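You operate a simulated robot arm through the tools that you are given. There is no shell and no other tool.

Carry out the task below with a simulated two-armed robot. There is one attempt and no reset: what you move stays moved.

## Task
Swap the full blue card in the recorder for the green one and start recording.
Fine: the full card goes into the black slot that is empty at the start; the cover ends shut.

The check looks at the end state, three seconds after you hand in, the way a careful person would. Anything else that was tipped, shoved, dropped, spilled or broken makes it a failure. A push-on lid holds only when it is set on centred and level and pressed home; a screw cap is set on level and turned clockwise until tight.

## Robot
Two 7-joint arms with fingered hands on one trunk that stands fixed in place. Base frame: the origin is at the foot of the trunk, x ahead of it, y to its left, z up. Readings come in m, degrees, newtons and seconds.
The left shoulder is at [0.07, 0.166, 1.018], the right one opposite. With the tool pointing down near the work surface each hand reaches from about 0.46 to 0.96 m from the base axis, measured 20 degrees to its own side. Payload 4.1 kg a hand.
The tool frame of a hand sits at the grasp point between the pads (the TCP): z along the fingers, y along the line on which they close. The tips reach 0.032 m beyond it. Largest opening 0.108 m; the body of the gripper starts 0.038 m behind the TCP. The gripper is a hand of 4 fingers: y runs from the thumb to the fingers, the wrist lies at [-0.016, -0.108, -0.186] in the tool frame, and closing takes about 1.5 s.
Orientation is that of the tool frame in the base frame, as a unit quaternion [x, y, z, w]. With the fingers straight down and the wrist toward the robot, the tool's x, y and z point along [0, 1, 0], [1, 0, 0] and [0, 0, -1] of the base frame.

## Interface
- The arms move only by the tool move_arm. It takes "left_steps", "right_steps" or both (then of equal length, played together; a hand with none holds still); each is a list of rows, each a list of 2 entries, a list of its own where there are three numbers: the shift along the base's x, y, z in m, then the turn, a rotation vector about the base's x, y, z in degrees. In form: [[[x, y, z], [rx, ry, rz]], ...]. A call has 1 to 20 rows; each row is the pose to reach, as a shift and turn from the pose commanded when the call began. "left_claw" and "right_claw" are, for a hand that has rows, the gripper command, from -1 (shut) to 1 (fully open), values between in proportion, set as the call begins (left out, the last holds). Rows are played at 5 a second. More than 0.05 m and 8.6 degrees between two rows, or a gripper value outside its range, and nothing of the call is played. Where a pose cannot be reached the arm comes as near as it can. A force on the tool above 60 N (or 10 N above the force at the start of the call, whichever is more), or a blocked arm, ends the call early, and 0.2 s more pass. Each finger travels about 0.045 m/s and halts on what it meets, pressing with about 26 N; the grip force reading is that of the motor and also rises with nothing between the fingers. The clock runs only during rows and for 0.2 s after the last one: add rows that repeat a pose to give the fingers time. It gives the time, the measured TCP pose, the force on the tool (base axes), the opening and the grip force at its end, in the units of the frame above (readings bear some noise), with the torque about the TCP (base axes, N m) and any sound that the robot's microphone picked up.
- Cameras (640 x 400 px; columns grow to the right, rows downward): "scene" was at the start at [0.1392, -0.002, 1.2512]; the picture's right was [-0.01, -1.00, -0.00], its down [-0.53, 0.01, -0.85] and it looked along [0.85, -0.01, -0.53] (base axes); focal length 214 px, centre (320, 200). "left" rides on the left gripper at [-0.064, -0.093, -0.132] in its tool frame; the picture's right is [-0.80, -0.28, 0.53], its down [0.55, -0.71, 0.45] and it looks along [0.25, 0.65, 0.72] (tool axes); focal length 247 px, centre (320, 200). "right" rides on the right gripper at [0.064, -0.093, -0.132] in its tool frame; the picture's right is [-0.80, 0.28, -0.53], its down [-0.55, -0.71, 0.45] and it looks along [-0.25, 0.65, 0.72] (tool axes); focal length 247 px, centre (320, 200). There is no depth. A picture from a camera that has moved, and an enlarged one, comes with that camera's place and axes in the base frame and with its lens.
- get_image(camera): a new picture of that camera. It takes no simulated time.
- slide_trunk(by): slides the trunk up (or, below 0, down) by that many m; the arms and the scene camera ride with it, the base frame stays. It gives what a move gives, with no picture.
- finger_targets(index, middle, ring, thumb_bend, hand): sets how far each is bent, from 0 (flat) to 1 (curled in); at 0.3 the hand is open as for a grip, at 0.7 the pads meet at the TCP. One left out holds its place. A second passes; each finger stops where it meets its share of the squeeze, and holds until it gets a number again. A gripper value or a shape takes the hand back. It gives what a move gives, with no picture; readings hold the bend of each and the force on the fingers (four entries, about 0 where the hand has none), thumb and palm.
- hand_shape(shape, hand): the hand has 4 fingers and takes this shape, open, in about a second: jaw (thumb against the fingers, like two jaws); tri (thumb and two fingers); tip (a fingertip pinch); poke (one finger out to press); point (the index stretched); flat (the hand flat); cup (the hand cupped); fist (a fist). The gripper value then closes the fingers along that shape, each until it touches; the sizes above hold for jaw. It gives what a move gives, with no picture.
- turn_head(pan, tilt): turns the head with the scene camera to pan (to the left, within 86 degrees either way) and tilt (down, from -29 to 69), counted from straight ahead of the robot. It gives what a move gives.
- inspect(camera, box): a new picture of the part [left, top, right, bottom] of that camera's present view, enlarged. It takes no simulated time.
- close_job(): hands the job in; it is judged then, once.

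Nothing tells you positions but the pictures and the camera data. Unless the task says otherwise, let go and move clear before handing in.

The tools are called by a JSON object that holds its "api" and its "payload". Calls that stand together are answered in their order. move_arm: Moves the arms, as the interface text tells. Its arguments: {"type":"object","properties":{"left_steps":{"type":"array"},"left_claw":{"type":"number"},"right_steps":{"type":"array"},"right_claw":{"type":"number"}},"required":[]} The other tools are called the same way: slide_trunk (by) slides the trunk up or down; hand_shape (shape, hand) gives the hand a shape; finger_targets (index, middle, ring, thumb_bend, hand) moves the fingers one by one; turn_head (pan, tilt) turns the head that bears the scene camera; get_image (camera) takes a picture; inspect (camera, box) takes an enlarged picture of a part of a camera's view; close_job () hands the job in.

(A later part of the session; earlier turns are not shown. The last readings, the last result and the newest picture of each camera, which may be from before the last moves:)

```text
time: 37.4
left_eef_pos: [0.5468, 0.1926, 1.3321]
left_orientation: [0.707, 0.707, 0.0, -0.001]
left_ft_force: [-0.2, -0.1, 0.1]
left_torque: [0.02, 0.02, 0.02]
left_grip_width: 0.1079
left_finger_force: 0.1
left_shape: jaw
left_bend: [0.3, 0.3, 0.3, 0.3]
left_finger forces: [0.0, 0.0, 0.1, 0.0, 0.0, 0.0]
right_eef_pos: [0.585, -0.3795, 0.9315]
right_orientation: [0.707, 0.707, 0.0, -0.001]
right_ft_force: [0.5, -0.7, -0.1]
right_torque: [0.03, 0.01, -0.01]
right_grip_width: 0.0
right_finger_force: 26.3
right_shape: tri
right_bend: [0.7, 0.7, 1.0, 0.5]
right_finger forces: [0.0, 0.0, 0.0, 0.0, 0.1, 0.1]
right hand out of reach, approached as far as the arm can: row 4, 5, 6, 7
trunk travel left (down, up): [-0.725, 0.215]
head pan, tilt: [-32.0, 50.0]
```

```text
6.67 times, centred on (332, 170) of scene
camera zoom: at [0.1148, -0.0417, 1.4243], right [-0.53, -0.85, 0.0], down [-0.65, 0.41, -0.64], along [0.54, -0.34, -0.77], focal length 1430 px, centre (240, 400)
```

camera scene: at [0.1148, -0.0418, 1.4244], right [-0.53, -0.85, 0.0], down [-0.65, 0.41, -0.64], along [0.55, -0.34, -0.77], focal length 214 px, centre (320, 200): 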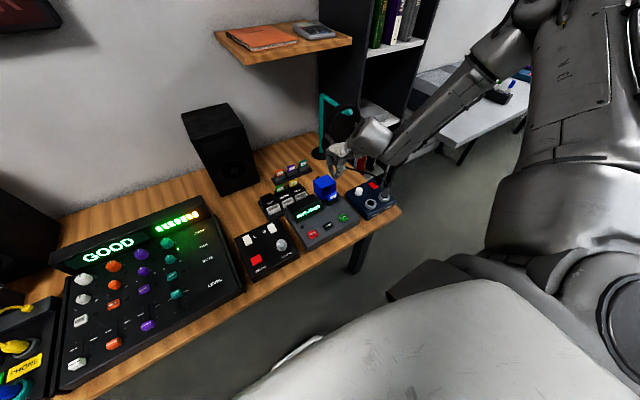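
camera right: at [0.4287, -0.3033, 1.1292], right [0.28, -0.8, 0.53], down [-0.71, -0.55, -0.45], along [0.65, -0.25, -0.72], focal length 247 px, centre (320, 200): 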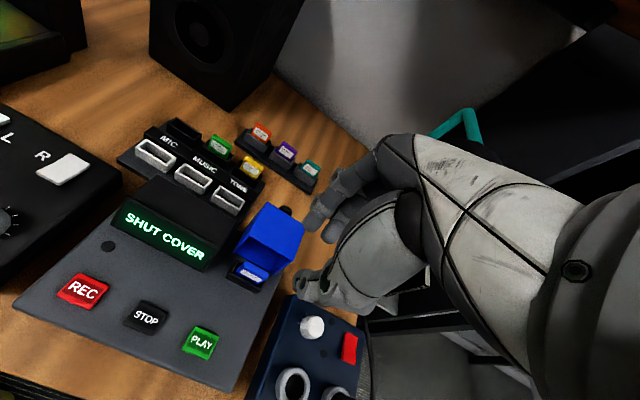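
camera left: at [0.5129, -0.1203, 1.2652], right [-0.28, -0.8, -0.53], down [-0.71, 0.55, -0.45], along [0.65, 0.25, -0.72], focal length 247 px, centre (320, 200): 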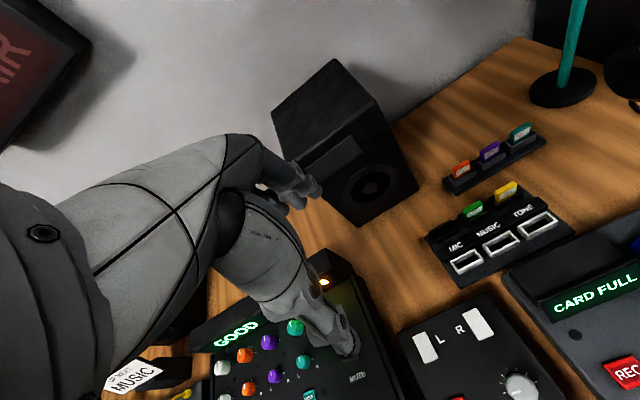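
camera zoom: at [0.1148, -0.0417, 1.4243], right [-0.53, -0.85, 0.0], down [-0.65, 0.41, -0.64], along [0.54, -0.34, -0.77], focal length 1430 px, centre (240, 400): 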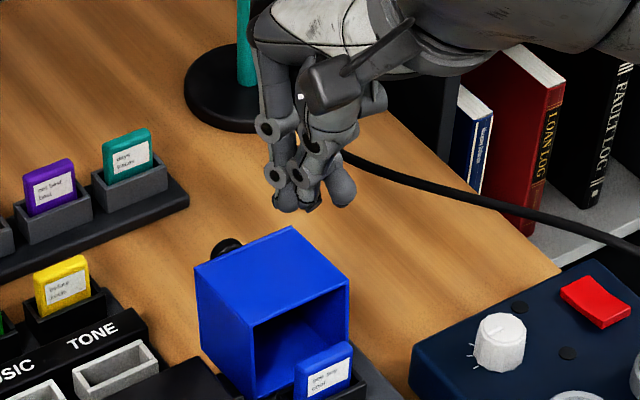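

The arm stops near x≈0.585 again, so its current elbow posture is limiting it. I'll look at the whole arm to understand the posture.

{"api": "turn_head", "payload": {"pan": -65, "tilt": 25}}

{"api": "get_image", "payload": {"camera": "scene"}}

{"api": "get_image", "payload": {"camera": "left"}}

```text
time: 38.4
left_eef_pos: [0.5475, 0.1921, 1.3326]
left_orientation: [0.707, 0.707, 0.0, 0.001]
left_ft_force: [0.8, 0.1, -0.3]
left_torque: [-0.05, -0.01, -0.02]
left_grip_width: 0.1075
left_finger_force: 0.1
left_shape: jaw
left_bend: [0.3, 0.3, 0.3, 0.3]
left_finger forces: [0.1, 0.1, 0.0, 0.0, 0.0, 0.1]
right_eef_pos: [0.584, -0.3797, 0.9321]
right_orientation: [0.708, 0.707, 0.0, -0.001]
right_ft_force: [-0.3, 0.1, -0.3]
right_torque: [-0.02, -0.03, 0.0]
right_grip_width: 0.0
right_finger_force: 26.0
right_shape: tri
right_bend: [0.7, 0.7, 1.0, 0.5]
right_finger forces: [0.1, 0.0, 0.0, 0.0, 0.0, 0.1]
trunk travel left (down, up): [-0.725, 0.215]
head pan, tilt: [-65.0, 25.0]
```

```text
taken
camera scene: at [0.0887, -0.0843, 1.4617], right [-0.91, -0.42, 0.0], down [-0.18, 0.38, -0.91], along [0.38, -0.82, -0.42], focal length 214 px, centre (320, 200)
```

scene: 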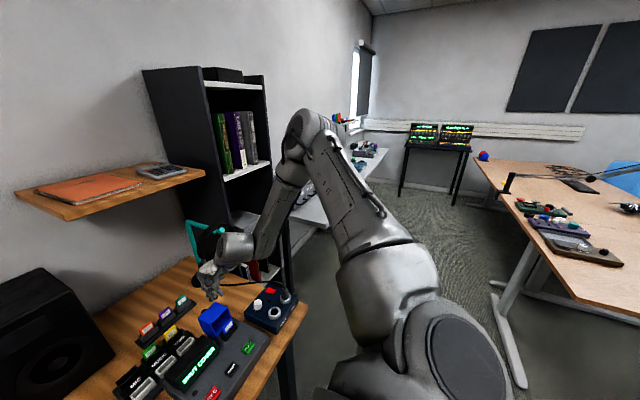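

```text
taken
camera left: at [0.4537, 0.1295, 1.4645], right [-0.28, -0.8, -0.53], down [-0.71, 0.55, -0.45], along [0.65, 0.25, -0.72], focal length 247 px, centre (320, 200)
```

left: 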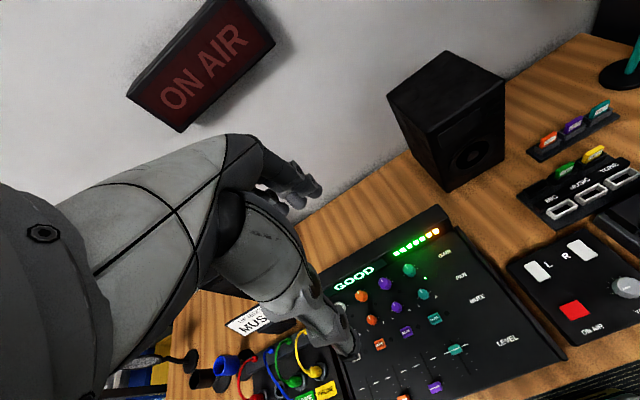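

The elbow sits high and out to the side. More trunk height helped before, so I'll raise it further and then lower the hand to test reach again.

{"api": "slide_trunk", "payload": {"by": 0.2}}

{"api": "move_arm", "payload": {"right_steps": [[[0, 0, -0.04], [0, 0, 0]], [[0, 0, -0.08], [0, 0, 0]], [[0, 0, -0.12], [0, 0, 0]], [[0, 0.005, -0.16], [0, 0, 0]], [[0.01, 0.01, -0.19], [0, 0, 0]], [[0.02, 0.013, -0.21], [0, 0, 0]], [[0.031, 0.013, -0.22], [0, 0, 0]]]}}

```text
time: 40.6
left_eef_pos: [0.5475, 0.1916, 1.5317]
left_orientation: [0.707, 0.707, -0.001, -0.001]
left_ft_force: [0.8, -0.2, 0.2]
left_torque: [-0.01, -0.02, 0.0]
left_grip_width: 0.1076
left_finger_force: 0.0
left_shape: jaw
left_bend: [0.3, 0.3, 0.3, 0.3]
left_finger forces: [0.1, 0.0, 0.0, 0.0, 0.0, 0.1]
right_eef_pos: [0.5856, -0.3788, 1.1323]
right_orientation: [0.707, 0.707, -0.001, 0.0]
right_ft_force: [0.3, 0.4, -0.5]
right_torque: [-0.01, -0.02, 0.04]
right_grip_width: 0.0
right_finger_force: 25.8
right_shape: tri
right_bend: [0.7, 0.7, 1.0, 0.5]
right_finger forces: [0.0, 0.0, 0.0, 0.0, 0.1, 0.0]
trunk travel left (down, up): [-0.925, 0.015]
head pan, tilt: [-65.0, 25.0]
```

```text
time: 42.2
left_eef_pos: [0.5477, 0.1939, 1.532]
left_orientation: [0.706, 0.708, 0.0, 0.0]
left_ft_force: [0.2, -0.2, 0.1]
left_torque: [-0.03, -0.02, 0.0]
left_grip_width: 0.1077
left_finger_force: 0.0
left_shape: jaw
left_bend: [0.3, 0.3, 0.3, 0.3]
left_finger forces: [0.0, 0.0, 0.0, 0.1, 0.0, 0.0]
right_eef_pos: [0.5305, -0.4075, 1.0977]
right_orientation: [0.706, 0.708, 0.0, 0.0]
right_ft_force: [0.1, 0.1, 0.5]
right_torque: [-0.02, 0.01, 0.01]
right_grip_width: 0.0002
right_finger_force: 26.6
right_shape: tri
right_bend: [0.7, 0.7, 1.0, 0.5]
right_finger forces: [0.0, 0.0, 0.0, 0.0, 0.0, 0.0]
right hand out of reach, approached as far as the arm can: row 1, 2, 3, 4, 5, 6, 7
trunk travel left (down, up): [-0.925, 0.015]
head pan, tilt: [-65.0, 25.0]
```

Lowering is blocked in this posture too, so extra trunk height isn't the answer. I'll raise the hand well up, bring the trunk back down, and reach inward at a higher level to get a better elbow posture, as the left arm had at the start.

{"api": "move_arm", "payload": {"right_steps": [[[-0.01, -0.01, 0.04], [0, 0, 0]], [[-0.02, -0.02, 0.08], [0, 0, 0]], [[-0.03, -0.03, 0.12], [0, 0, 0]], [[-0.04, -0.04, 0.16], [0, 0, 0]], [[-0.05, -0.05, 0.2], [0, 0, 0]], [[-0.06, -0.06, 0.24], [0, 0, 0]], [[-0.065, -0.07, 0.28], [0, 0, 0]], [[-0.07, -0.08, 0.32], [0, 0, 0]], [[-0.07, -0.08, 0.36], [0, 0, 0]], [[-0.07, -0.08, 0.4], [0, 0, 0]]]}}

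{"api": "slide_trunk", "payload": {"by": -0.4}}

```text
time: 44.4
left_eef_pos: [0.5481, 0.1947, 1.5321]
left_orientation: [0.707, 0.707, 0.0, 0.0]
left_ft_force: [-0.3, -0.3, -0.2]
left_torque: [0.03, 0.03, 0.01]
left_grip_width: 0.1075
left_finger_force: 0.0
left_shape: jaw
left_bend: [0.3, 0.3, 0.3, 0.3]
left_finger forces: [0.0, 0.0, 0.1, 0.0, 0.0, 0.1]
right_eef_pos: [0.4576, -0.4737, 1.5026]
right_orientation: [0.707, 0.707, 0.0, -0.001]
right_ft_force: [-0.2, 0.2, -0.1]
right_torque: [-0.03, 0.0, -0.01]
right_grip_width: 0.0
right_finger_force: 25.8
right_shape: tri
right_bend: [0.7, 0.7, 1.0, 0.5]
right_finger forces: [0.0, 0.0, 0.1, 0.0, 0.0, 0.0]
right hand out of reach, approached as far as the arm can: row 6
trunk travel left (down, up): [-0.925, 0.015]
head pan, tilt: [-65.0, 25.0]
```

```text
time: 48.2
left_eef_pos: [0.5461, 0.1931, 1.1334]
left_orientation: [0.707, 0.707, 0.001, 0.0]
left_ft_force: [0.6, 0.7, 0.2]
left_torque: [-0.01, 0.01, 0.01]
left_grip_width: 0.1076
left_finger_force: 0.0
left_shape: jaw
left_bend: [0.3, 0.3, 0.3, 0.3]
left_finger forces: [0.0, 0.0, 0.0, 0.0, 0.1, 0.1]
right_eef_pos: [0.4565, -0.4747, 1.1023]
right_orientation: [0.707, 0.708, 0.001, 0.0]
right_ft_force: [-0.8, -0.5, -0.2]
right_torque: [-0.03, 0.01, 0.02]
right_grip_width: 0.0
right_finger_force: 26.2
right_shape: tri
right_bend: [0.7, 0.7, 1.0, 0.5]
right_finger forces: [0.0, 0.0, 0.1, 0.0, 0.0, 0.1]
trunk travel left (down, up): [-0.525, 0.415]
head pan, tilt: [-65.0, 25.0]
```

The trunk is back down and the hand is high. Now I'll try reaching inward at this height.

{"api": "move_arm", "payload": {"right_steps": [[[0.01, 0.02, 0.01], [0, 0, 0]], [[0.02, 0.04, 0.02], [0, 0, 0]], [[0.03, 0.06, 0.03], [0, 0, 0]], [[0.04, 0.08, 0.03], [0, 0, 0]], [[0.05, 0.1, 0.03], [0, 0, 0]], [[0.06, 0.12, 0.03], [0, 0, 0]], [[0.07, 0.14, 0.03], [0, 0, 0]], [[0.08, 0.16, 0.03], [0, 0, 0]]]}}

{"api": "get_image", "payload": {"camera": "scene"}}

```text
time: 50.0
left_eef_pos: [0.5479, 0.1932, 1.1311]
left_orientation: [0.707, 0.707, -0.001, 0.0]
left_ft_force: [-0.7, 0.0, -0.4]
left_torque: [0.0, 0.01, -0.02]
left_grip_width: 0.1076
left_finger_force: 0.1
left_shape: jaw
left_bend: [0.3, 0.3, 0.3, 0.3]
left_finger forces: [0.0, 0.0, 0.0, 0.0, 0.1, 0.1]
right_eef_pos: [0.5401, -0.3138, 1.1308]
right_orientation: [0.707, 0.707, 0.0, 0.0]
right_ft_force: [-0.1, 0.3, 0.5]
right_torque: [-0.01, 0.01, 0.03]
right_grip_width: 0.0
right_finger_force: 26.2
right_shape: tri
right_bend: [0.7, 0.7, 1.0, 0.5]
right_finger forces: [0.1, 0.1, 0.1, 0.0, 0.0, 0.1]
trunk travel left (down, up): [-0.525, 0.415]
head pan, tilt: [-65.0, 25.0]
```

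```text
taken
camera scene: at [0.0888, -0.0834, 1.2618], right [-0.91, -0.42, 0.0], down [-0.18, 0.38, -0.91], along [0.38, -0.82, -0.42], focal length 214 px, centre (320, 200)
```

scene: 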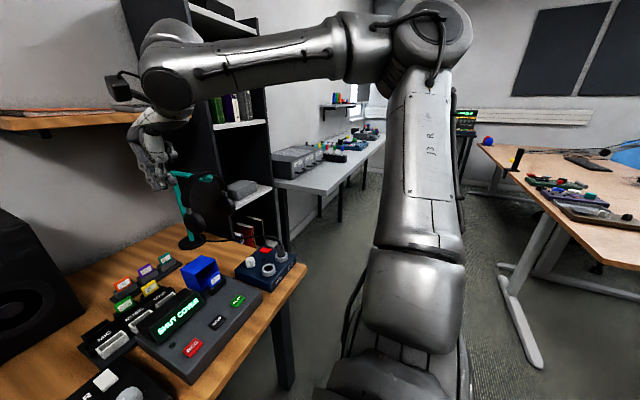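

That worked: I'm at (0.540, -0.314, 1.131). Next I'll reach forward above the rack and then lower, to see if the working area becomes reachable.

{"api": "move_arm", "payload": {"right_steps": [[[0.03, 0.02, 0.0], [0, 0, 0]], [[0.06, 0.04, 0.0], [0, 0, 0]], [[0.09, 0.06, 0.0], [0, 0, 0]], [[0.12, 0.08, 0.0], [0, 0, 0]], [[0.15, 0.09, -0.01], [0, 0, 0]], [[0.173, 0.092, -0.04], [0, 0, 0]], [[0.173, 0.092, -0.08], [0, 0, 0]], [[0.173, 0.092, -0.12], [0, 0, 0]], [[0.173, 0.092, -0.16], [0, 0, 0]], [[0.173, 0.092, -0.2], [0, 0, 0]]]}}

{"api": "get_image", "payload": {"camera": "scene"}}

{"api": "get_image", "payload": {"camera": "right"}}

```text
time: 52.2
left_eef_pos: [0.5473, 0.1933, 1.1335]
left_orientation: [0.707, 0.707, 0.0, 0.0]
left_ft_force: [0.1, -1.1, 0.4]
left_torque: [0.02, -0.01, 0.02]
left_grip_width: 0.1079
left_finger_force: 0.0
left_shape: jaw
left_bend: [0.3, 0.3, 0.3, 0.3]
left_finger forces: [0.0, 0.1, 0.0, 0.1, 0.0, 0.0]
right_eef_pos: [0.6725, -0.2512, 0.9406]
right_orientation: [0.707, 0.707, 0.001, 0.0]
right_ft_force: [0.0, -0.3, -0.4]
right_torque: [0.01, -0.01, -0.03]
right_grip_width: 0.0003
right_finger_force: 26.1
right_shape: tri
right_bend: [0.7, 0.7, 1.0, 0.5]
right_finger forces: [0.1, 0.0, 0.1, 0.0, 0.0, 0.0]
right hand out of reach, approached as far as the arm can: row 5, 6, 7, 8, 9, 10
trunk travel left (down, up): [-0.525, 0.415]
head pan, tilt: [-65.0, 25.0]
```

```text
taken
camera scene: at [0.088, -0.0847, 1.2619], right [-0.91, -0.42, 0.0], down [-0.18, 0.38, -0.91], along [0.38, -0.82, -0.42], focal length 214 px, centre (320, 200)
```

scene: 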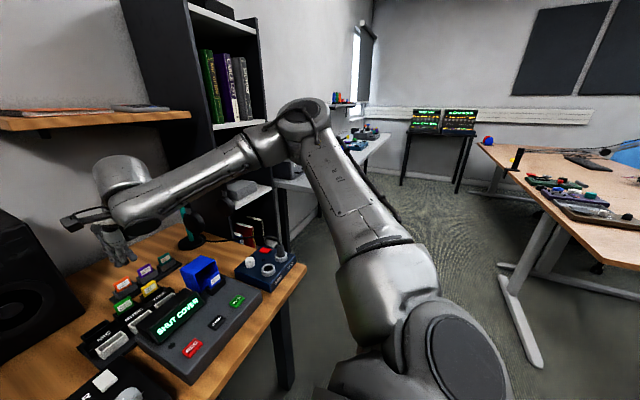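

```text
taken
camera right: at [0.5802, -0.1871, 1.0732], right [0.28, -0.8, 0.53], down [-0.7, -0.55, -0.45], along [0.65, -0.25, -0.72], focal length 247 px, centre (320, 200)
```

right: 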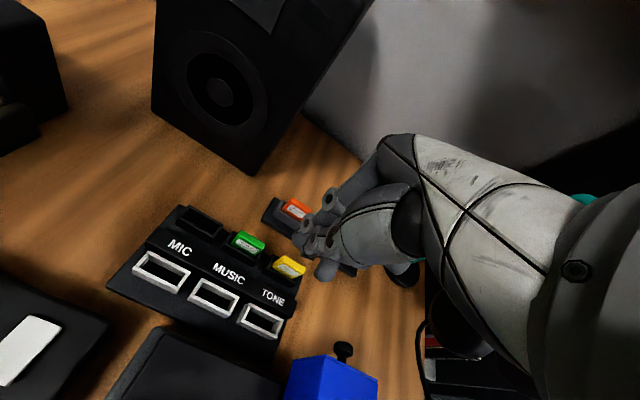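

I'm close: (0.6725, -0.2512, 0.941), about 4 cm short. The limit may depend on the path, so I'll back off slightly, lower, and then reach forward at the lower height while staying above the cards.

{"api": "move_arm", "payload": {"right_steps": [[[-0.03, 0, 0], [0, 0, 0]], [[-0.05, 0, -0.02], [0, 0, 0]], [[-0.05, 0, -0.05], [0, 0, 0]], [[-0.04, 0.01, -0.06], [0, 0, 0]], [[-0.02, 0.02, -0.06], [0, 0, 0]], [[0.0, 0.03, -0.06], [0, 0, 0]], [[0.02, 0.03, -0.06], [0, 0, 0]], [[0.04, 0.03, -0.06], [0, 0, 0]]]}}

```text
time: 54.0
left_eef_pos: [0.5473, 0.1928, 1.1316]
left_orientation: [0.707, 0.707, 0.0, 0.001]
left_ft_force: [-1.4, -0.4, -0.2]
left_torque: [-0.01, 0.01, -0.01]
left_grip_width: 0.1079
left_finger_force: 0.0
left_shape: jaw
left_bend: [0.3, 0.3, 0.3, 0.3]
left_finger forces: [0.0, 0.0, 0.0, 0.0, 0.1, 0.0]
right_eef_pos: [0.6622, -0.2559, 0.9051]
right_orientation: [0.707, 0.708, 0.0, 0.0]
right_ft_force: [-0.2, -0.3, 1.1]
right_torque: [0.0, -0.02, 0.0]
right_grip_width: 0.0001
right_finger_force: 25.9
right_shape: tri
right_bend: [0.7, 0.7, 1.0, 0.5]
right_finger forces: [0.0, 0.1, 0.1, 0.0, 0.1, 0.1]
right hand out of reach, approached as far as the arm can: row 5, 6, 7, 8
trunk travel left (down, up): [-0.525, 0.415]
head pan, tilt: [-65.0, 25.0]
```

The limit sits near x≈0.66 here. I'll check whether a small yaw or pitch of the hand frees the arm, to find out which joint is blocking.

{"api": "move_arm", "payload": {"right_steps": [[[0, 0, 0.01], [0, 0, 8]], [[0, 0, 0.01], [0, 0, 16]], [[0.02, 0.015, 0.01], [0, 0, 16]], [[0.04, 0.03, 0.01], [0, 0, 16]]]}}

{"api": "move_arm", "payload": {"right_steps": [[[-0.02, 0, 0.01], [0, 0, -8]], [[-0.02, 0, 0.01], [0, 0, -16]], [[-0.02, 0, 0.01], [0, -8, -16]], [[-0.02, 0, 0.01], [0, -16, -16]]]}}

```text
time: 55.0
left_eef_pos: [0.5462, 0.1939, 1.1332]
left_orientation: [0.707, 0.707, 0.0, 0.0]
left_ft_force: [-0.1, 0.2, -0.4]
left_torque: [-0.05, -0.02, 0.03]
left_grip_width: 0.1078
left_finger_force: 0.1
left_shape: jaw
left_bend: [0.3, 0.3, 0.3, 0.3]
left_finger forces: [0.0, 0.0, 0.0, 0.1, 0.0, 0.0]
right_eef_pos: [0.6748, -0.2468, 0.9223]
right_orientation: [0.601, 0.799, 0.002, 0.001]
right_ft_force: [0.1, 0.0, -0.6]
right_torque: [0.0, 0.01, -0.01]
right_grip_width: 0.0
right_finger_force: 25.9
right_shape: tri
right_bend: [0.7, 0.7, 1.0, 0.5]
right_finger forces: [0.0, 0.0, 0.0, 0.1, 0.0, 0.0]
right hand out of reach, approached as far as the arm can: row 3, 4
trunk travel left (down, up): [-0.525, 0.415]
head pan, tilt: [-65.0, 25.0]
```

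```text
time: 56.0
left_eef_pos: [0.5468, 0.1928, 1.1327]
left_orientation: [0.707, 0.707, -0.001, 0.0]
left_ft_force: [-0.7, -0.7, 0.4]
left_torque: [0.01, 0.0, -0.01]
left_grip_width: 0.1075
left_finger_force: 0.1
left_shape: jaw
left_bend: [0.3, 0.3, 0.3, 0.3]
left_finger forces: [0.0, 0.1, 0.0, 0.0, 0.0, 0.1]
right_eef_pos: [0.6562, -0.2469, 0.9294]
right_orientation: [0.701, 0.7, 0.084, 0.11]
right_ft_force: [0.6, -0.3, -0.2]
right_torque: [-0.01, 0.05, -0.05]
right_grip_width: 0.0003
right_finger_force: 25.7
right_shape: tri
right_bend: [0.7, 0.7, 1.0, 0.5]
right_finger forces: [0.1, 0.0, 0.0, 0.1, 0.1, 0.0]
trunk travel left (down, up): [-0.525, 0.415]
head pan, tilt: [-65.0, 25.0]
```

With the fingertips pitched 16° forward, I'll test the forward reach again.

{"api": "move_arm", "payload": {"right_steps": [[[0.02, 0.0, 0.0], [0, 0, 0]], [[0.04, 0.01, 0.0], [0, 0, 0]], [[0.06, 0.02, 0.0], [0, 0, 0]], [[0.08, 0.03, 0.0], [0, 0, 0]]]}}

{"api": "get_image", "payload": {"camera": "scene"}}

```text
time: 57.0
left_eef_pos: [0.5491, 0.1931, 1.1324]
left_orientation: [0.707, 0.707, 0.001, 0.0]
left_ft_force: [0.4, -0.4, 0.4]
left_torque: [0.0, -0.01, 0.02]
left_grip_width: 0.1077
left_finger_force: 0.0
left_shape: jaw
left_bend: [0.3, 0.3, 0.3, 0.3]
left_finger forces: [0.1, 0.0, 0.0, 0.0, 0.0, 0.0]
right_eef_pos: [0.695, -0.2462, 0.9433]
right_orientation: [0.7, 0.7, 0.084, 0.11]
right_ft_force: [0.1, -0.1, -1.0]
right_torque: [-0.02, 0.03, -0.02]
right_grip_width: 0.0
right_finger_force: 25.7
right_shape: tri
right_bend: [0.7, 0.7, 1.0, 0.5]
right_finger forces: [0.0, 0.0, 0.0, 0.1, 0.1, 0.1]
right hand out of reach, approached as far as the arm can: row 2, 3, 4
trunk travel left (down, up): [-0.525, 0.415]
head pan, tilt: [-65.0, 25.0]
```

```text
taken
camera scene: at [0.0887, -0.0845, 1.2617], right [-0.91, -0.42, 0.0], down [-0.18, 0.38, -0.91], along [0.38, -0.82, -0.42], focal length 214 px, centre (320, 200)
```

scene: 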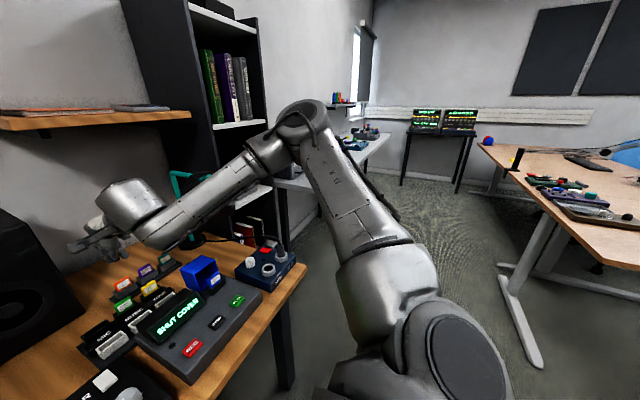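

Pitching helps only slightly, so the posture itself limits the reach. I'll bring the hand up, level it, and move it toward the centre the way the left arm started, moving the left arm further aside first.

{"api": "move_arm", "payload": {"left_steps": [[[0, 0.03, 0], [0, 0, 0]], [[0, 0.06, 0], [0, 0, 0]], [[0, 0.09, 0], [0, 0, 0]], [[-0.01, 0.12, 0], [0, 0, 0]], [[-0.02, 0.15, 0], [0, 0, 0]], [[-0.03, 0.18, 0], [0, 0, 0]], [[-0.04, 0.2, 0], [0, 0, 0]], [[-0.05, 0.22, 0], [0, 0, 0]]], "right_steps": [[[-0.01, 0.0, 0.03], [0, 0, 0]], [[-0.02, 0.0, 0.06], [0, 4, 0]], [[-0.03, 0.0, 0.1], [0, 8, 0]], [[-0.04, 0.02, 0.14], [0, 12, 0]], [[-0.05, 0.04, 0.17], [0, 16, 0]], [[-0.06, 0.06, 0.19], [0, 16, 0]], [[-0.07, 0.1, 0.19], [0, 16, 0]], [[-0.07, 0.14, 0.19], [0, 16, 0]]]}}

```text
time: 58.8
left_eef_pos: [0.4956, 0.4136, 1.1337]
left_orientation: [0.707, 0.707, 0.001, 0.0]
left_ft_force: [0.6, 0.6, -0.9]
left_torque: [0.02, -0.02, 0.0]
left_grip_width: 0.1077
left_finger_force: 0.0
left_shape: jaw
left_bend: [0.3, 0.3, 0.3, 0.3]
left_finger forces: [0.0, 0.1, 0.0, 0.0, 0.1, 0.0]
right_eef_pos: [0.5989, -0.1834, 1.1061]
right_orientation: [0.706, 0.708, -0.014, 0.013]
right_ft_force: [0.7, -0.1, -0.6]
right_torque: [0.02, 0.01, -0.01]
right_grip_width: 0.0
right_finger_force: 25.8
right_shape: tri
right_bend: [0.7, 0.7, 1.0, 0.5]
right_finger forces: [0.0, 0.0, 0.1, 0.0, 0.1, 0.0]
right hand out of reach, approached as far as the arm can: row 5, 6, 7, 8
trunk travel left (down, up): [-0.525, 0.415]
head pan, tilt: [-65.0, 25.0]
```

I'll look at the arm's posture now, from a wider head angle.

{"api": "turn_head", "payload": {"pan": -40, "tilt": 0}}

{"api": "get_image", "payload": {"camera": "scene"}}

{"api": "turn_head", "payload": {"pan": 45, "tilt": 10}}

{"api": "get_image", "payload": {"camera": "scene"}}

```text
time: 59.7
left_eef_pos: [0.4975, 0.414, 1.1322]
left_orientation: [0.707, 0.707, 0.0, 0.0]
left_ft_force: [0.3, 0.8, 0.8]
left_torque: [-0.01, 0.02, -0.01]
left_grip_width: 0.1078
left_finger_force: 0.0
left_shape: jaw
left_bend: [0.3, 0.3, 0.3, 0.3]
left_finger forces: [0.0, 0.0, 0.0, 0.0, 0.0, 0.1]
right_eef_pos: [0.5999, -0.1825, 1.1053]
right_orientation: [0.705, 0.709, -0.015, 0.013]
right_ft_force: [0.2, 0.3, -0.4]
right_torque: [0.01, 0.04, 0.01]
right_grip_width: 0.0
right_finger_force: 26.4
right_shape: tri
right_bend: [0.7, 0.7, 1.0, 0.5]
right_finger forces: [0.0, 0.0, 0.1, 0.1, 0.0, 0.0]
trunk travel left (down, up): [-0.525, 0.415]
head pan, tilt: [-40.0, 0.0]
```

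```text
taken
camera scene: at [0.1183, -0.0587, 1.3021], right [-0.64, -0.77, 0.0], down [0.0, 0.0, -1.0], along [0.77, -0.64, 0.0], focal length 214 px, centre (320, 200)
```

scene: 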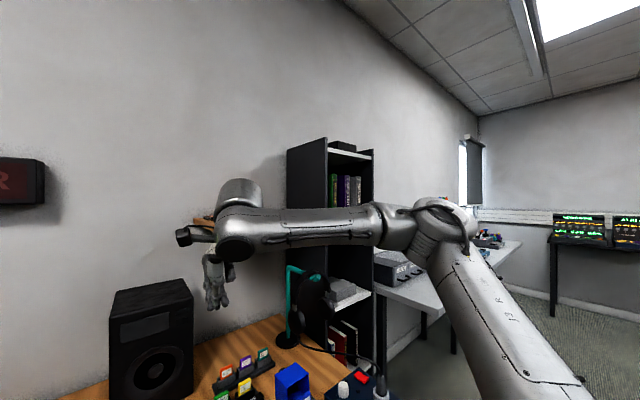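

```text
time: 61.3
left_eef_pos: [0.4974, 0.4138, 1.1333]
left_orientation: [0.707, 0.707, 0.0, 0.0]
left_ft_force: [0.1, -0.5, 0.9]
left_torque: [-0.03, 0.03, 0.02]
left_grip_width: 0.1079
left_finger_force: 0.1
left_shape: jaw
left_bend: [0.3, 0.3, 0.3, 0.3]
left_finger forces: [0.0, 0.0, 0.1, 0.0, 0.1, 0.0]
right_eef_pos: [0.5999, -0.1819, 1.1051]
right_orientation: [0.705, 0.709, -0.015, 0.012]
right_ft_force: [0.2, 0.5, -0.2]
right_torque: [0.02, -0.02, 0.0]
right_grip_width: 0.0
right_finger_force: 25.7
right_shape: tri
right_bend: [0.7, 0.7, 1.0, 0.5]
right_finger forces: [0.1, 0.0, 0.0, 0.1, 0.0, 0.0]
trunk travel left (down, up): [-0.525, 0.415]
head pan, tilt: [45.0, 10.0]
```

```text
taken
camera scene: at [0.1153, 0.0649, 1.2862], right [0.71, -0.71, 0.0], down [-0.12, -0.12, -0.98], along [0.7, 0.7, -0.17], focal length 214 px, centre (320, 200)
```

scene: 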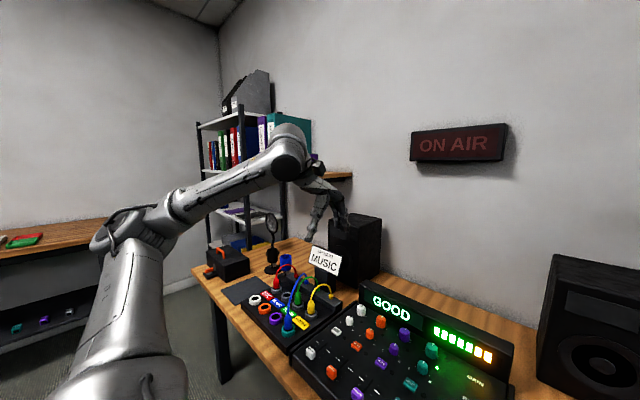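

Forward reach may depend on how far the forearm has to cross inward. I'll test it further to the right, at a safe height above everything.

{"api": "turn_head", "payload": {"pan": -40, "tilt": 20}}

{"api": "move_arm", "payload": {"right_steps": [[[-0.02, -0.04, 0.02], [1.1, 0, 0]], [[-0.03, -0.08, 0.04], [2.2, 0, 0]], [[-0.04, -0.12, 0.06], [2.2, 0, 0]], [[-0.04, -0.16, 0.08], [2.2, 0, 0]], [[-0.03, -0.2, 0.09], [2.2, 0, 0]], [[0.0, -0.22, 0.09], [2.2, 0, 0]], [[0.03, -0.22, 0.09], [2.2, 0, 0]], [[0.06, -0.22, 0.09], [2.2, 0, 0]], [[0.09, -0.22, 0.09], [2.2, 0, 0]], [[0.12, -0.22, 0.09], [2.2, 0, 0]], [[0.15, -0.22, 0.09], [2.2, 0, 0]]]}}

{"api": "get_image", "payload": {"camera": "scene"}}

```text
time: 62.9
left_eef_pos: [0.4966, 0.4138, 1.1331]
left_orientation: [0.708, 0.707, 0.0, -0.001]
left_ft_force: [-0.1, 0.1, -0.3]
left_torque: [-0.04, -0.01, 0.03]
left_grip_width: 0.1076
left_finger_force: 0.1
left_shape: jaw
left_bend: [0.3, 0.3, 0.3, 0.3]
left_finger forces: [0.1, 0.1, 0.1, 0.1, 0.1, 0.0]
right_eef_pos: [0.5998, -0.1827, 1.1044]
right_orientation: [0.705, 0.709, -0.015, 0.012]
right_ft_force: [0.8, 0.6, 0.5]
right_torque: [0.0, -0.02, 0.0]
right_grip_width: 0.0
right_finger_force: 25.9
right_shape: tri
right_bend: [0.7, 0.7, 1.0, 0.5]
right_finger forces: [0.0, 0.0, 0.0, 0.0, 0.1, 0.0]
trunk travel left (down, up): [-0.525, 0.415]
head pan, tilt: [-40.0, 20.0]
```

```text
time: 65.3
left_eef_pos: [0.4978, 0.4123, 1.1313]
left_orientation: [0.707, 0.707, 0.0, -0.001]
left_ft_force: [0.6, 0.3, 0.2]
left_torque: [0.02, 0.04, -0.04]
left_grip_width: 0.1077
left_finger_force: 0.0
left_shape: jaw
left_bend: [0.3, 0.3, 0.3, 0.3]
left_finger forces: [0.0, 0.0, 0.1, 0.0, 0.0, 0.1]
right_eef_pos: [0.7138, -0.4207, 1.1725]
right_orientation: [0.707, 0.707, -0.002, -0.002]
right_ft_force: [0.4, 0.0, 0.5]
right_torque: [0.03, -0.01, 0.0]
right_grip_width: 0.0
right_finger_force: 26.4
right_shape: tri
right_bend: [0.7, 0.7, 1.0, 0.5]
right_finger forces: [0.1, 0.0, 0.0, 0.0, 0.0, 0.0]
right hand out of reach, approached as far as the arm can: row 10, 11
trunk travel left (down, up): [-0.525, 0.415]
head pan, tilt: [-40.0, 20.0]
```

```text
taken
camera scene: at [0.1227, -0.062, 1.2696], right [-0.64, -0.77, 0.0], down [-0.26, 0.22, -0.94], along [0.72, -0.6, -0.34], focal length 214 px, centre (320, 200)
```

scene: 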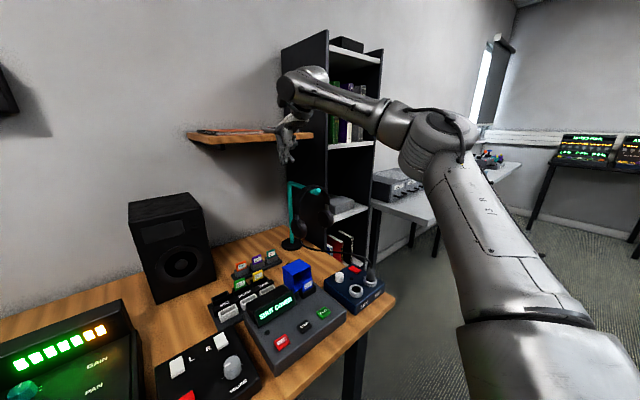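

Here I reached (0.714, -0.421, 1.173) with the elbow nearly straight, so range isn't the problem. From this extended posture I'll move inward over the rack and then lower.

{"api": "move_arm", "payload": {"right_steps": [[[0, 0.03, -0.02], [0, 0, 0]], [[0, 0.06, -0.04], [0, 0, 0]], [[0, 0.09, -0.06], [0, 0, 0]], [[0, 0.12, -0.08], [0, 0, 0]], [[0, 0.15, -0.1], [0, 0, 0]], [[0, 0.17, -0.13], [0, 0, 0]], [[0, 0.19, -0.16], [0, 0, 0]], [[0, 0.2, -0.2], [0, 0, 0]], [[0, 0.2, -0.24], [0, 0, 0]]]}}

{"api": "get_image", "payload": {"camera": "scene"}}

```text
time: 67.3
left_eef_pos: [0.4961, 0.4126, 1.1328]
left_orientation: [0.708, 0.707, -0.001, 0.0]
left_ft_force: [0.0, -0.1, 0.6]
left_torque: [0.01, -0.02, -0.02]
left_grip_width: 0.1079
left_finger_force: 0.0
left_shape: jaw
left_bend: [0.3, 0.3, 0.3, 0.3]
left_finger forces: [0.1, 0.0, 0.1, 0.1, 0.0, 0.1]
right_eef_pos: [0.6705, -0.2477, 0.946]
right_orientation: [0.705, 0.709, 0.0, -0.002]
right_ft_force: [0.0, -0.1, 0.7]
right_torque: [0.03, -0.02, 0.01]
right_grip_width: 0.0
right_finger_force: 26.4
right_shape: tri
right_bend: [0.7, 0.7, 1.0, 0.5]
right_finger forces: [0.0, 0.0, 0.1, 0.0, 0.0, 0.0]
right hand out of reach, approached as far as the arm can: row 4, 5, 6, 7, 8, 9
trunk travel left (down, up): [-0.525, 0.415]
head pan, tilt: [-40.0, 20.0]
```

```text
taken
camera scene: at [0.1207, -0.0619, 1.2699], right [-0.64, -0.77, 0.0], down [-0.26, 0.22, -0.94], along [0.72, -0.6, -0.34], focal length 214 px, centre (320, 200)
```

scene: 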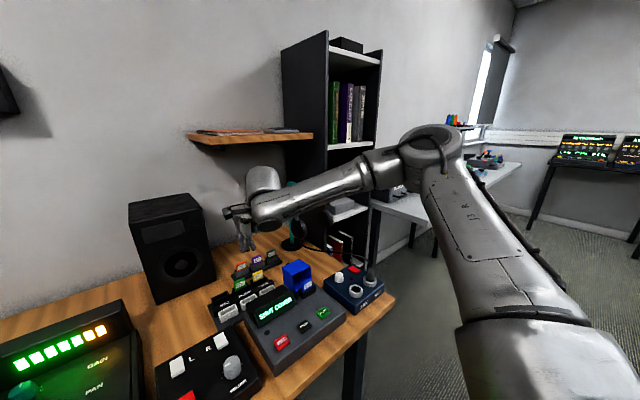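

It stops at the same spot, about (0.670, -0.248, 0.946). I'll test whether tilting the hand sideways (wrist to the right) releases the limit.

{"api": "move_arm", "payload": {"right_steps": [[[-0.02, 0, 0.0], [8, 0, 0]], [[-0.02, 0, 0.0], [16, 0, 0]], [[0.0, 0.01, 0.0], [16, 0, 0]], [[0.02, 0.02, 0.0], [16, 0, 0]], [[0.04, 0.03, 0.0], [16, 0, 0]], [[0.06, 0.04, 0.0], [16, 0, 0]]]}}

```text
time: 68.7
left_eef_pos: [0.4965, 0.4135, 1.1338]
left_orientation: [0.707, 0.707, 0.0, 0.0]
left_ft_force: [-0.4, 0.0, 0.6]
left_torque: [0.01, -0.03, 0.03]
left_grip_width: 0.1076
left_finger_force: 0.0
left_shape: jaw
left_bend: [0.3, 0.3, 0.3, 0.3]
left_finger forces: [0.0, 0.0, 0.1, 0.0, 0.1, 0.1]
right_eef_pos: [0.6909, -0.2286, 0.9486]
right_orientation: [0.699, 0.702, 0.098, -0.099]
right_ft_force: [0.3, 0.0, 0.1]
right_torque: [-0.01, 0.02, -0.02]
right_grip_width: 0.0001
right_finger_force: 26.8
right_shape: tri
right_bend: [0.7, 0.7, 1.0, 0.5]
right_finger forces: [0.0, 0.0, 0.0, 0.1, 0.1, 0.0]
right hand out of reach, approached as far as the arm can: row 4, 5, 6
trunk travel left (down, up): [-0.525, 0.415]
head pan, tilt: [-40.0, 20.0]
```

Sideways lean does extend the reach, and because the lean axis is the pinch axis it doesn't disturb the grip on a flat card. I'll pull back and lean further, partly to coax the elbow into a lower posture.

{"api": "move_arm", "payload": {"right_steps": [[[-0.04, -0.03, 0.03], [0, 0, 0]], [[-0.08, -0.06, 0.06], [5, 0, 0]], [[-0.11, -0.08, 0.09], [12, 0, 0]], [[-0.13, -0.08, 0.1], [20, 0, 0]], [[-0.13, -0.08, 0.1], [28, 0, 0]], [[-0.13, -0.08, 0.1], [36, 0, 0]], [[-0.13, -0.08, 0.1], [44, 0, 0]]]}}

{"api": "get_image", "payload": {"camera": "scene"}}

```text
refused: row 1 steps farther than a row can; nothing moved
```

```text
taken
camera scene: at [0.1211, -0.0607, 1.2698], right [-0.64, -0.77, 0.0], down [-0.26, 0.22, -0.94], along [0.72, -0.6, -0.34], focal length 214 px, centre (320, 200)
```

scene: 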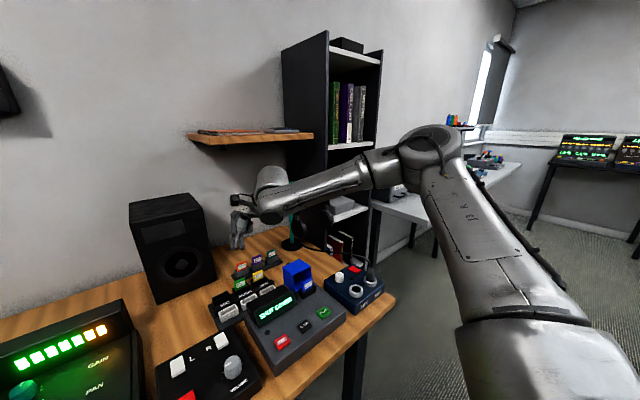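

That call's first row exceeded the step limit. I'll instead increase the lean here, backed off a little, and extend toward the rack.

{"api": "move_arm", "payload": {"right_steps": [[[-0.02, -0.01, 0.01], [0, 0, 0]], [[-0.03, -0.02, 0.02], [8, 0, 0]], [[-0.03, -0.02, 0.02], [16, 0, 0]], [[-0.03, -0.02, 0.02], [24, 0, 0]], [[-0.01, 0.0, 0.02], [24, 0, 0]], [[0.01, 0.02, 0.02], [24, 0, 0]], [[0.02, 0.04, 0.01], [24, 0, 0]], [[0.022, 0.067, 0.0], [24, 0, 0]]]}}

{"api": "get_image", "payload": {"camera": "scene"}}

```text
time: 70.5
left_eef_pos: [0.4957, 0.4141, 1.1327]
left_orientation: [0.708, 0.707, 0.0, 0.0]
left_ft_force: [-0.4, 0.4, 0.1]
left_torque: [0.01, 0.01, 0.0]
left_grip_width: 0.1076
left_finger_force: 0.1
left_shape: jaw
left_bend: [0.3, 0.3, 0.3, 0.3]
left_finger forces: [0.1, 0.1, 0.0, 0.1, 0.0, 0.0]
right_eef_pos: [0.6927, -0.1818, 0.9622]
right_orientation: [0.662, 0.666, 0.241, -0.243]
right_ft_force: [0.4, 0.0, -0.1]
right_torque: [0.01, 0.02, -0.03]
right_grip_width: 0.0
right_finger_force: 25.8
right_shape: tri
right_bend: [0.7, 0.7, 1.0, 0.5]
right_finger forces: [0.0, 0.1, 0.0, 0.0, 0.0, 0.0]
right hand out of reach, approached as far as the arm can: row 7, 8
trunk travel left (down, up): [-0.525, 0.415]
head pan, tilt: [-40.0, 20.0]
```

```text
taken
camera scene: at [0.1207, -0.0601, 1.2699], right [-0.64, -0.77, 0.0], down [-0.26, 0.22, -0.94], along [0.72, -0.6, -0.34], focal length 214 px, centre (320, 200)
```

scene: 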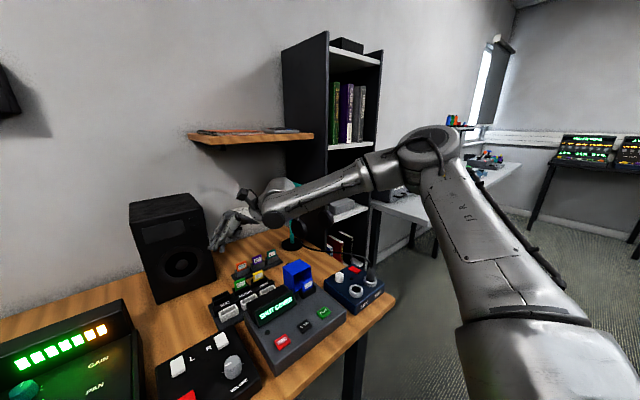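

A 40° lean gets me to (0.693, -0.182). I'll check the green-card position at a lower height, still clear above the card tops.

{"api": "move_arm", "payload": {"right_steps": [[[-0.005, -0.02, -0.02], [0, 0, 0]], [[-0.005, -0.04, -0.04], [0, 0, 0]], [[0.0, -0.045, -0.07], [0, 0, 0]], [[0.01, -0.045, -0.09], [0, 0, 0]], [[0.02, -0.045, -0.1], [0, 0, 0]]]}}

{"api": "get_image", "payload": {"camera": "right"}}

```text
time: 71.7
left_eef_pos: [0.4966, 0.4141, 1.1331]
left_orientation: [0.708, 0.707, 0.0, 0.0]
left_ft_force: [0.9, 0.4, 0.4]
left_torque: [-0.05, -0.01, -0.02]
left_grip_width: 0.1075
left_finger_force: 0.1
left_shape: jaw
left_bend: [0.3, 0.3, 0.3, 0.3]
left_finger forces: [0.0, 0.0, 0.1, 0.0, 0.1, 0.1]
right_eef_pos: [0.6807, -0.2401, 0.8869]
right_orientation: [0.663, 0.666, 0.241, -0.242]
right_ft_force: [-0.8, 0.0, 0.2]
right_torque: [-0.01, 0.01, -0.05]
right_grip_width: 0.0
right_finger_force: 25.8
right_shape: tri
right_bend: [0.7, 0.7, 1.0, 0.5]
right_finger forces: [0.1, 0.1, 0.1, 0.1, 0.0, 0.0]
right hand out of reach, approached as far as the arm can: row 3, 4, 5
trunk travel left (down, up): [-0.525, 0.415]
head pan, tilt: [-40.0, 20.0]
```

```text
taken
camera right: at [0.5885, -0.275, 1.0295], right [0.29, -0.95, -0.1], down [-0.7, -0.14, -0.7], along [0.65, 0.27, -0.71], focal length 247 px, centre (320, 200)
```

right: 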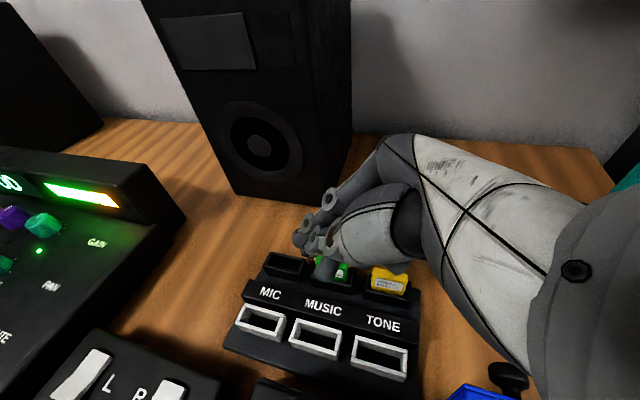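

Lowering shrinks the reach again with the right arm. The left arm started far across at (0.607, -0.056) with yaw 0, so it has a more capable posture. I'll park the right arm back to the side and test the left arm on this area.

{"api": "move_arm", "payload": {"right_steps": [[[-0.02, -0.01, 0.03], [0, 0, 0]], [[-0.04, -0.03, 0.06], [-8, 0, 0]], [[-0.06, -0.05, 0.09], [-16, 0, 0]], [[-0.08, -0.07, 0.12], [-24, 0, 0]], [[-0.1, -0.1, 0.14], [-32, 0, 0]], [[-0.13, -0.13, 0.15], [-40, 0, 0]], [[-0.16, -0.16, 0.16], [-40, 0, 0]], [[-0.19, -0.19, 0.17], [-40, 0, 0]], [[-0.21, -0.22, 0.18], [-40, 0, 0]], [[-0.22, -0.25, 0.18], [-40, 0, 0]], [[-0.24, -0.28, 0.18], [-40, 0, 0]], [[-0.26, -0.31, 0.18], [-40, 0, 0]], [[-0.28, -0.33, 0.18], [-40, 0, 0]]]}}

{"api": "move_arm", "payload": {"left_steps": [[[0.01, -0.04, 0], [0, 0, 0]], [[0.02, -0.08, 0], [0, 0, 0]], [[0.03, -0.12, 0], [0, 0, 0]], [[0.04, -0.16, 0], [0, 0, 0]], [[0.05, -0.2, 0], [0, 0, 0]], [[0.06, -0.24, 0], [0, 0, 0]], [[0.07, -0.28, 0], [0, 0, 0]], [[0.08, -0.32, 0], [0, 0, 0]], [[0.09, -0.36, 0], [0, 0, 0]], [[0.1, -0.4, 0], [0, 0, 0]], [[0.11, -0.44, 0], [0, 0, 0]], [[0.11, -0.47, 0], [0, 0, 0]]]}}

```text
time: 74.5
left_eef_pos: [0.4966, 0.4126, 1.1337]
left_orientation: [0.707, 0.707, 0.0, 0.0]
left_ft_force: [-0.3, 0.5, 0.3]
left_torque: [0.01, 0.02, -0.01]
left_grip_width: 0.1077
left_finger_force: 0.1
left_shape: jaw
left_bend: [0.3, 0.3, 0.3, 0.3]
left_finger forces: [0.0, 0.0, 0.0, 0.1, 0.1, 0.0]
right_eef_pos: [0.4005, -0.5707, 1.0675]
right_orientation: [0.705, 0.709, -0.002, -0.001]
right_ft_force: [-0.7, 0.0, -0.8]
right_torque: [0.0, 0.02, -0.03]
right_grip_width: 0.0
right_finger_force: 25.9
right_shape: tri
right_bend: [0.7, 0.7, 1.0, 0.5]
right_finger forces: [0.1, 0.0, 0.1, 0.1, 0.0, 0.0]
trunk travel left (down, up): [-0.525, 0.415]
head pan, tilt: [-40.0, 20.0]
```

```text
time: 77.1
left_eef_pos: [0.6065, -0.0586, 1.1331]
left_orientation: [0.707, 0.707, 0.0, 0.001]
left_ft_force: [-0.3, -0.6, 0.0]
left_torque: [-0.01, -0.02, -0.01]
left_grip_width: 0.1076
left_finger_force: 0.0
left_shape: jaw
left_bend: [0.3, 0.3, 0.3, 0.3]
left_finger forces: [0.1, 0.1, 0.1, 0.0, 0.0, 0.1]
right_eef_pos: [0.3991, -0.5704, 1.0672]
right_orientation: [0.705, 0.709, -0.001, -0.002]
right_ft_force: [-0.3, -0.3, 0.0]
right_torque: [0.01, 0.0, 0.03]
right_grip_width: 0.0001
right_finger_force: 26.4
right_shape: tri
right_bend: [0.7, 0.7, 1.0, 0.5]
right_finger forces: [0.0, 0.0, 0.1, 0.0, 0.1, 0.0]
trunk travel left (down, up): [-0.525, 0.415]
head pan, tilt: [-40.0, 20.0]
```

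The left arm returned to its start position easily. Now I'll test it over the rack, descending toward the cards but keeping clear.

{"api": "move_arm", "payload": {"left_steps": [[[0.02, -0.03, -0.02], [0, 0, 0]], [[0.04, -0.06, -0.04], [0, 0, 0]], [[0.06, -0.09, -0.06], [0, 0, 0]], [[0.08, -0.12, -0.08], [0, 0, 0]], [[0.1, -0.15, -0.1], [0, 0, 0]], [[0.107, -0.164, -0.14], [0, 0, 0]], [[0.107, -0.164, -0.18], [0, 0, 0]], [[0.107, -0.164, -0.22], [0, 0, 0]]]}}

{"api": "get_image", "payload": {"camera": "left"}}

{"api": "get_image", "payload": {"camera": "scene"}}

```text
time: 78.9
left_eef_pos: [0.7149, -0.2232, 0.9115]
left_orientation: [0.707, 0.707, 0.0, 0.0]
left_ft_force: [0.4, 0.1, -0.4]
left_torque: [0.01, 0.01, -0.01]
left_grip_width: 0.1078
left_finger_force: 0.0
left_shape: jaw
left_bend: [0.3, 0.3, 0.3, 0.3]
left_finger forces: [0.0, 0.0, 0.0, 0.0, 0.0, 0.0]
right_eef_pos: [0.4019, -0.569, 1.0664]
right_orientation: [0.705, 0.709, -0.001, -0.001]
right_ft_force: [0.7, -0.9, 0.6]
right_torque: [0.0, 0.0, 0.04]
right_grip_width: 0.0001
right_finger_force: 26.2
right_shape: tri
right_bend: [0.7, 0.7, 1.0, 0.5]
right_finger forces: [0.0, 0.0, 0.1, 0.1, 0.1, 0.0]
trunk travel left (down, up): [-0.525, 0.415]
head pan, tilt: [-40.0, 20.0]
```

```text
taken
camera left: at [0.6218, -0.2866, 1.0435], right [-0.28, -0.8, -0.53], down [-0.71, 0.55, -0.45], along [0.65, 0.25, -0.72], focal length 247 px, centre (320, 200)
```

left: 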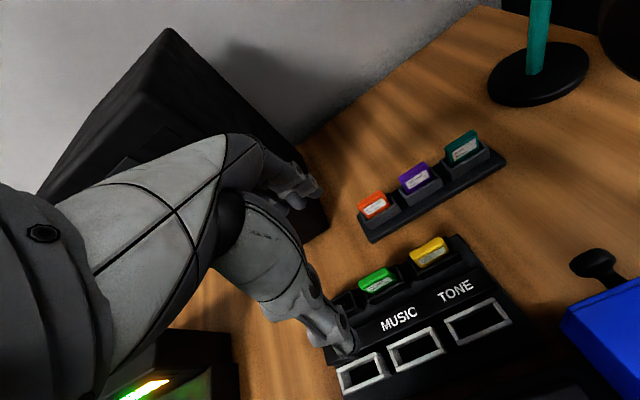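

```text
taken
camera scene: at [0.1214, -0.0614, 1.2699], right [-0.64, -0.77, 0.0], down [-0.26, 0.22, -0.94], along [0.72, -0.6, -0.34], focal length 214 px, centre (320, 200)
```

scene: 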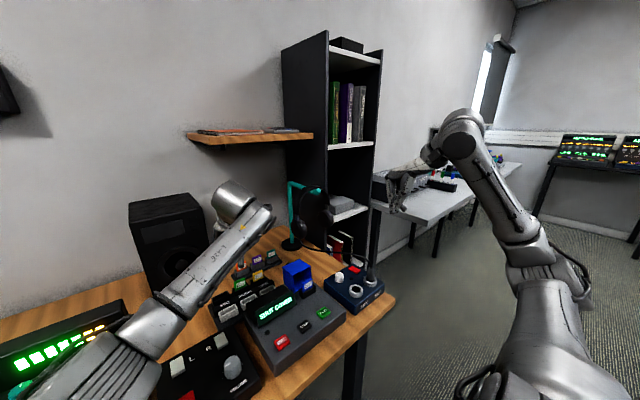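

The left arm reaches the rack easily at yaw 0. I'll check that it also reaches above the recorder's card bay.

{"api": "move_arm", "payload": {"left_steps": [[[-0.03, -0.02, 0.03], [0, 0, 0]], [[-0.06, -0.05, 0.05], [0, 0, 0]], [[-0.09, -0.08, 0.06], [0, 0, 0]], [[-0.12, -0.11, 0.06], [0, 0, 0]], [[-0.15, -0.13, 0.06], [0, 0, 0]], [[-0.17, -0.143, 0.05], [0, 0, 0]]]}}

{"api": "get_image", "payload": {"camera": "left"}}

{"api": "get_image", "payload": {"camera": "scene"}}

```text
time: 80.3
left_eef_pos: [0.5583, -0.3532, 0.9716]
left_orientation: [0.698, 0.716, 0.001, 0.007]
left_ft_force: [0.0, -1.2, 0.2]
left_torque: [0.01, -0.02, -0.01]
left_grip_width: 0.1077
left_finger_force: 0.1
left_shape: jaw
left_bend: [0.3, 0.3, 0.3, 0.3]
left_finger forces: [0.1, 0.0, 0.0, 0.0, 0.0, 0.1]
right_eef_pos: [0.4002, -0.5706, 1.0663]
right_orientation: [0.705, 0.709, -0.001, -0.001]
right_ft_force: [-0.2, -0.2, 0.2]
right_torque: [0.04, -0.01, 0.02]
right_grip_width: 0.0001
right_finger_force: 26.3
right_shape: tri
right_bend: [0.7, 0.7, 1.0, 0.5]
right_finger forces: [0.0, 0.0, 0.1, 0.1, 0.0, 0.0]
trunk travel left (down, up): [-0.525, 0.415]
head pan, tilt: [-40.0, 20.0]
```

```text
taken
camera left: at [0.4646, -0.4179, 1.1034], right [-0.26, -0.81, -0.53], down [-0.71, 0.53, -0.46], along [0.65, 0.26, -0.71], focal length 247 px, centre (320, 200)
```

left: 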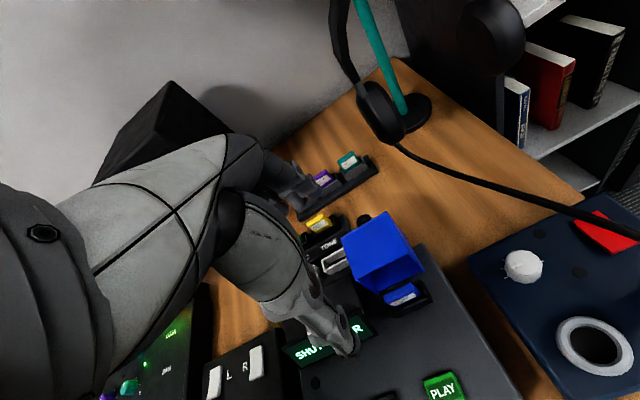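

```text
taken
camera scene: at [0.1202, -0.0615, 1.2699], right [-0.64, -0.77, 0.0], down [-0.26, 0.22, -0.94], along [0.72, -0.6, -0.34], focal length 214 px, centre (320, 200)
```

scene: 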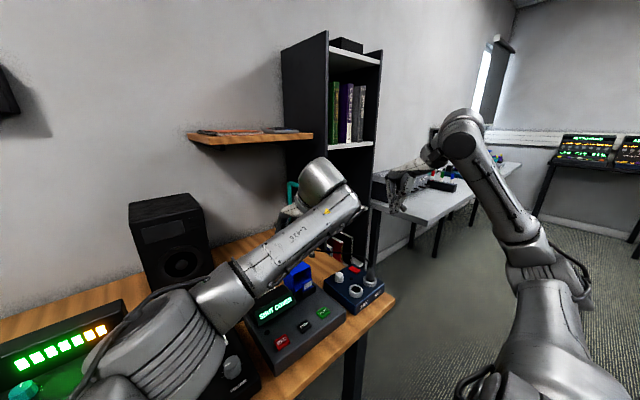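

The left arm gets to about (0.558, -0.353) with no reach warning and may still be settling. I'll hold a moment and read again.

{"api": "move_arm", "payload": {"left_steps": [[[0, 0, 0], [0, 0, 0]], [[0, 0, 0], [0, 0, 0]], [[0, 0, 0], [0, 0, 0]]]}}

```text
time: 81.1
left_eef_pos: [0.5571, -0.3533, 0.9659]
left_orientation: [0.699, 0.715, 0.001, 0.002]
left_ft_force: [0.0, -0.5, -0.2]
left_torque: [-0.01, -0.03, 0.02]
left_grip_width: 0.1079
left_finger_force: 0.1
left_shape: jaw
left_bend: [0.3, 0.3, 0.3, 0.3]
left_finger forces: [0.0, 0.0, 0.0, 0.1, 0.0, 0.1]
right_eef_pos: [0.4005, -0.5688, 1.0676]
right_orientation: [0.705, 0.709, -0.001, -0.001]
right_ft_force: [0.6, -0.4, 0.7]
right_torque: [0.03, 0.02, -0.02]
right_grip_width: 0.0
right_finger_force: 26.1
right_shape: tri
right_bend: [0.7, 0.7, 1.0, 0.5]
right_finger forces: [0.0, 0.0, 0.1, 0.0, 0.1, 0.0]
trunk travel left (down, up): [-0.525, 0.415]
head pan, tilt: [-40.0, 20.0]
```

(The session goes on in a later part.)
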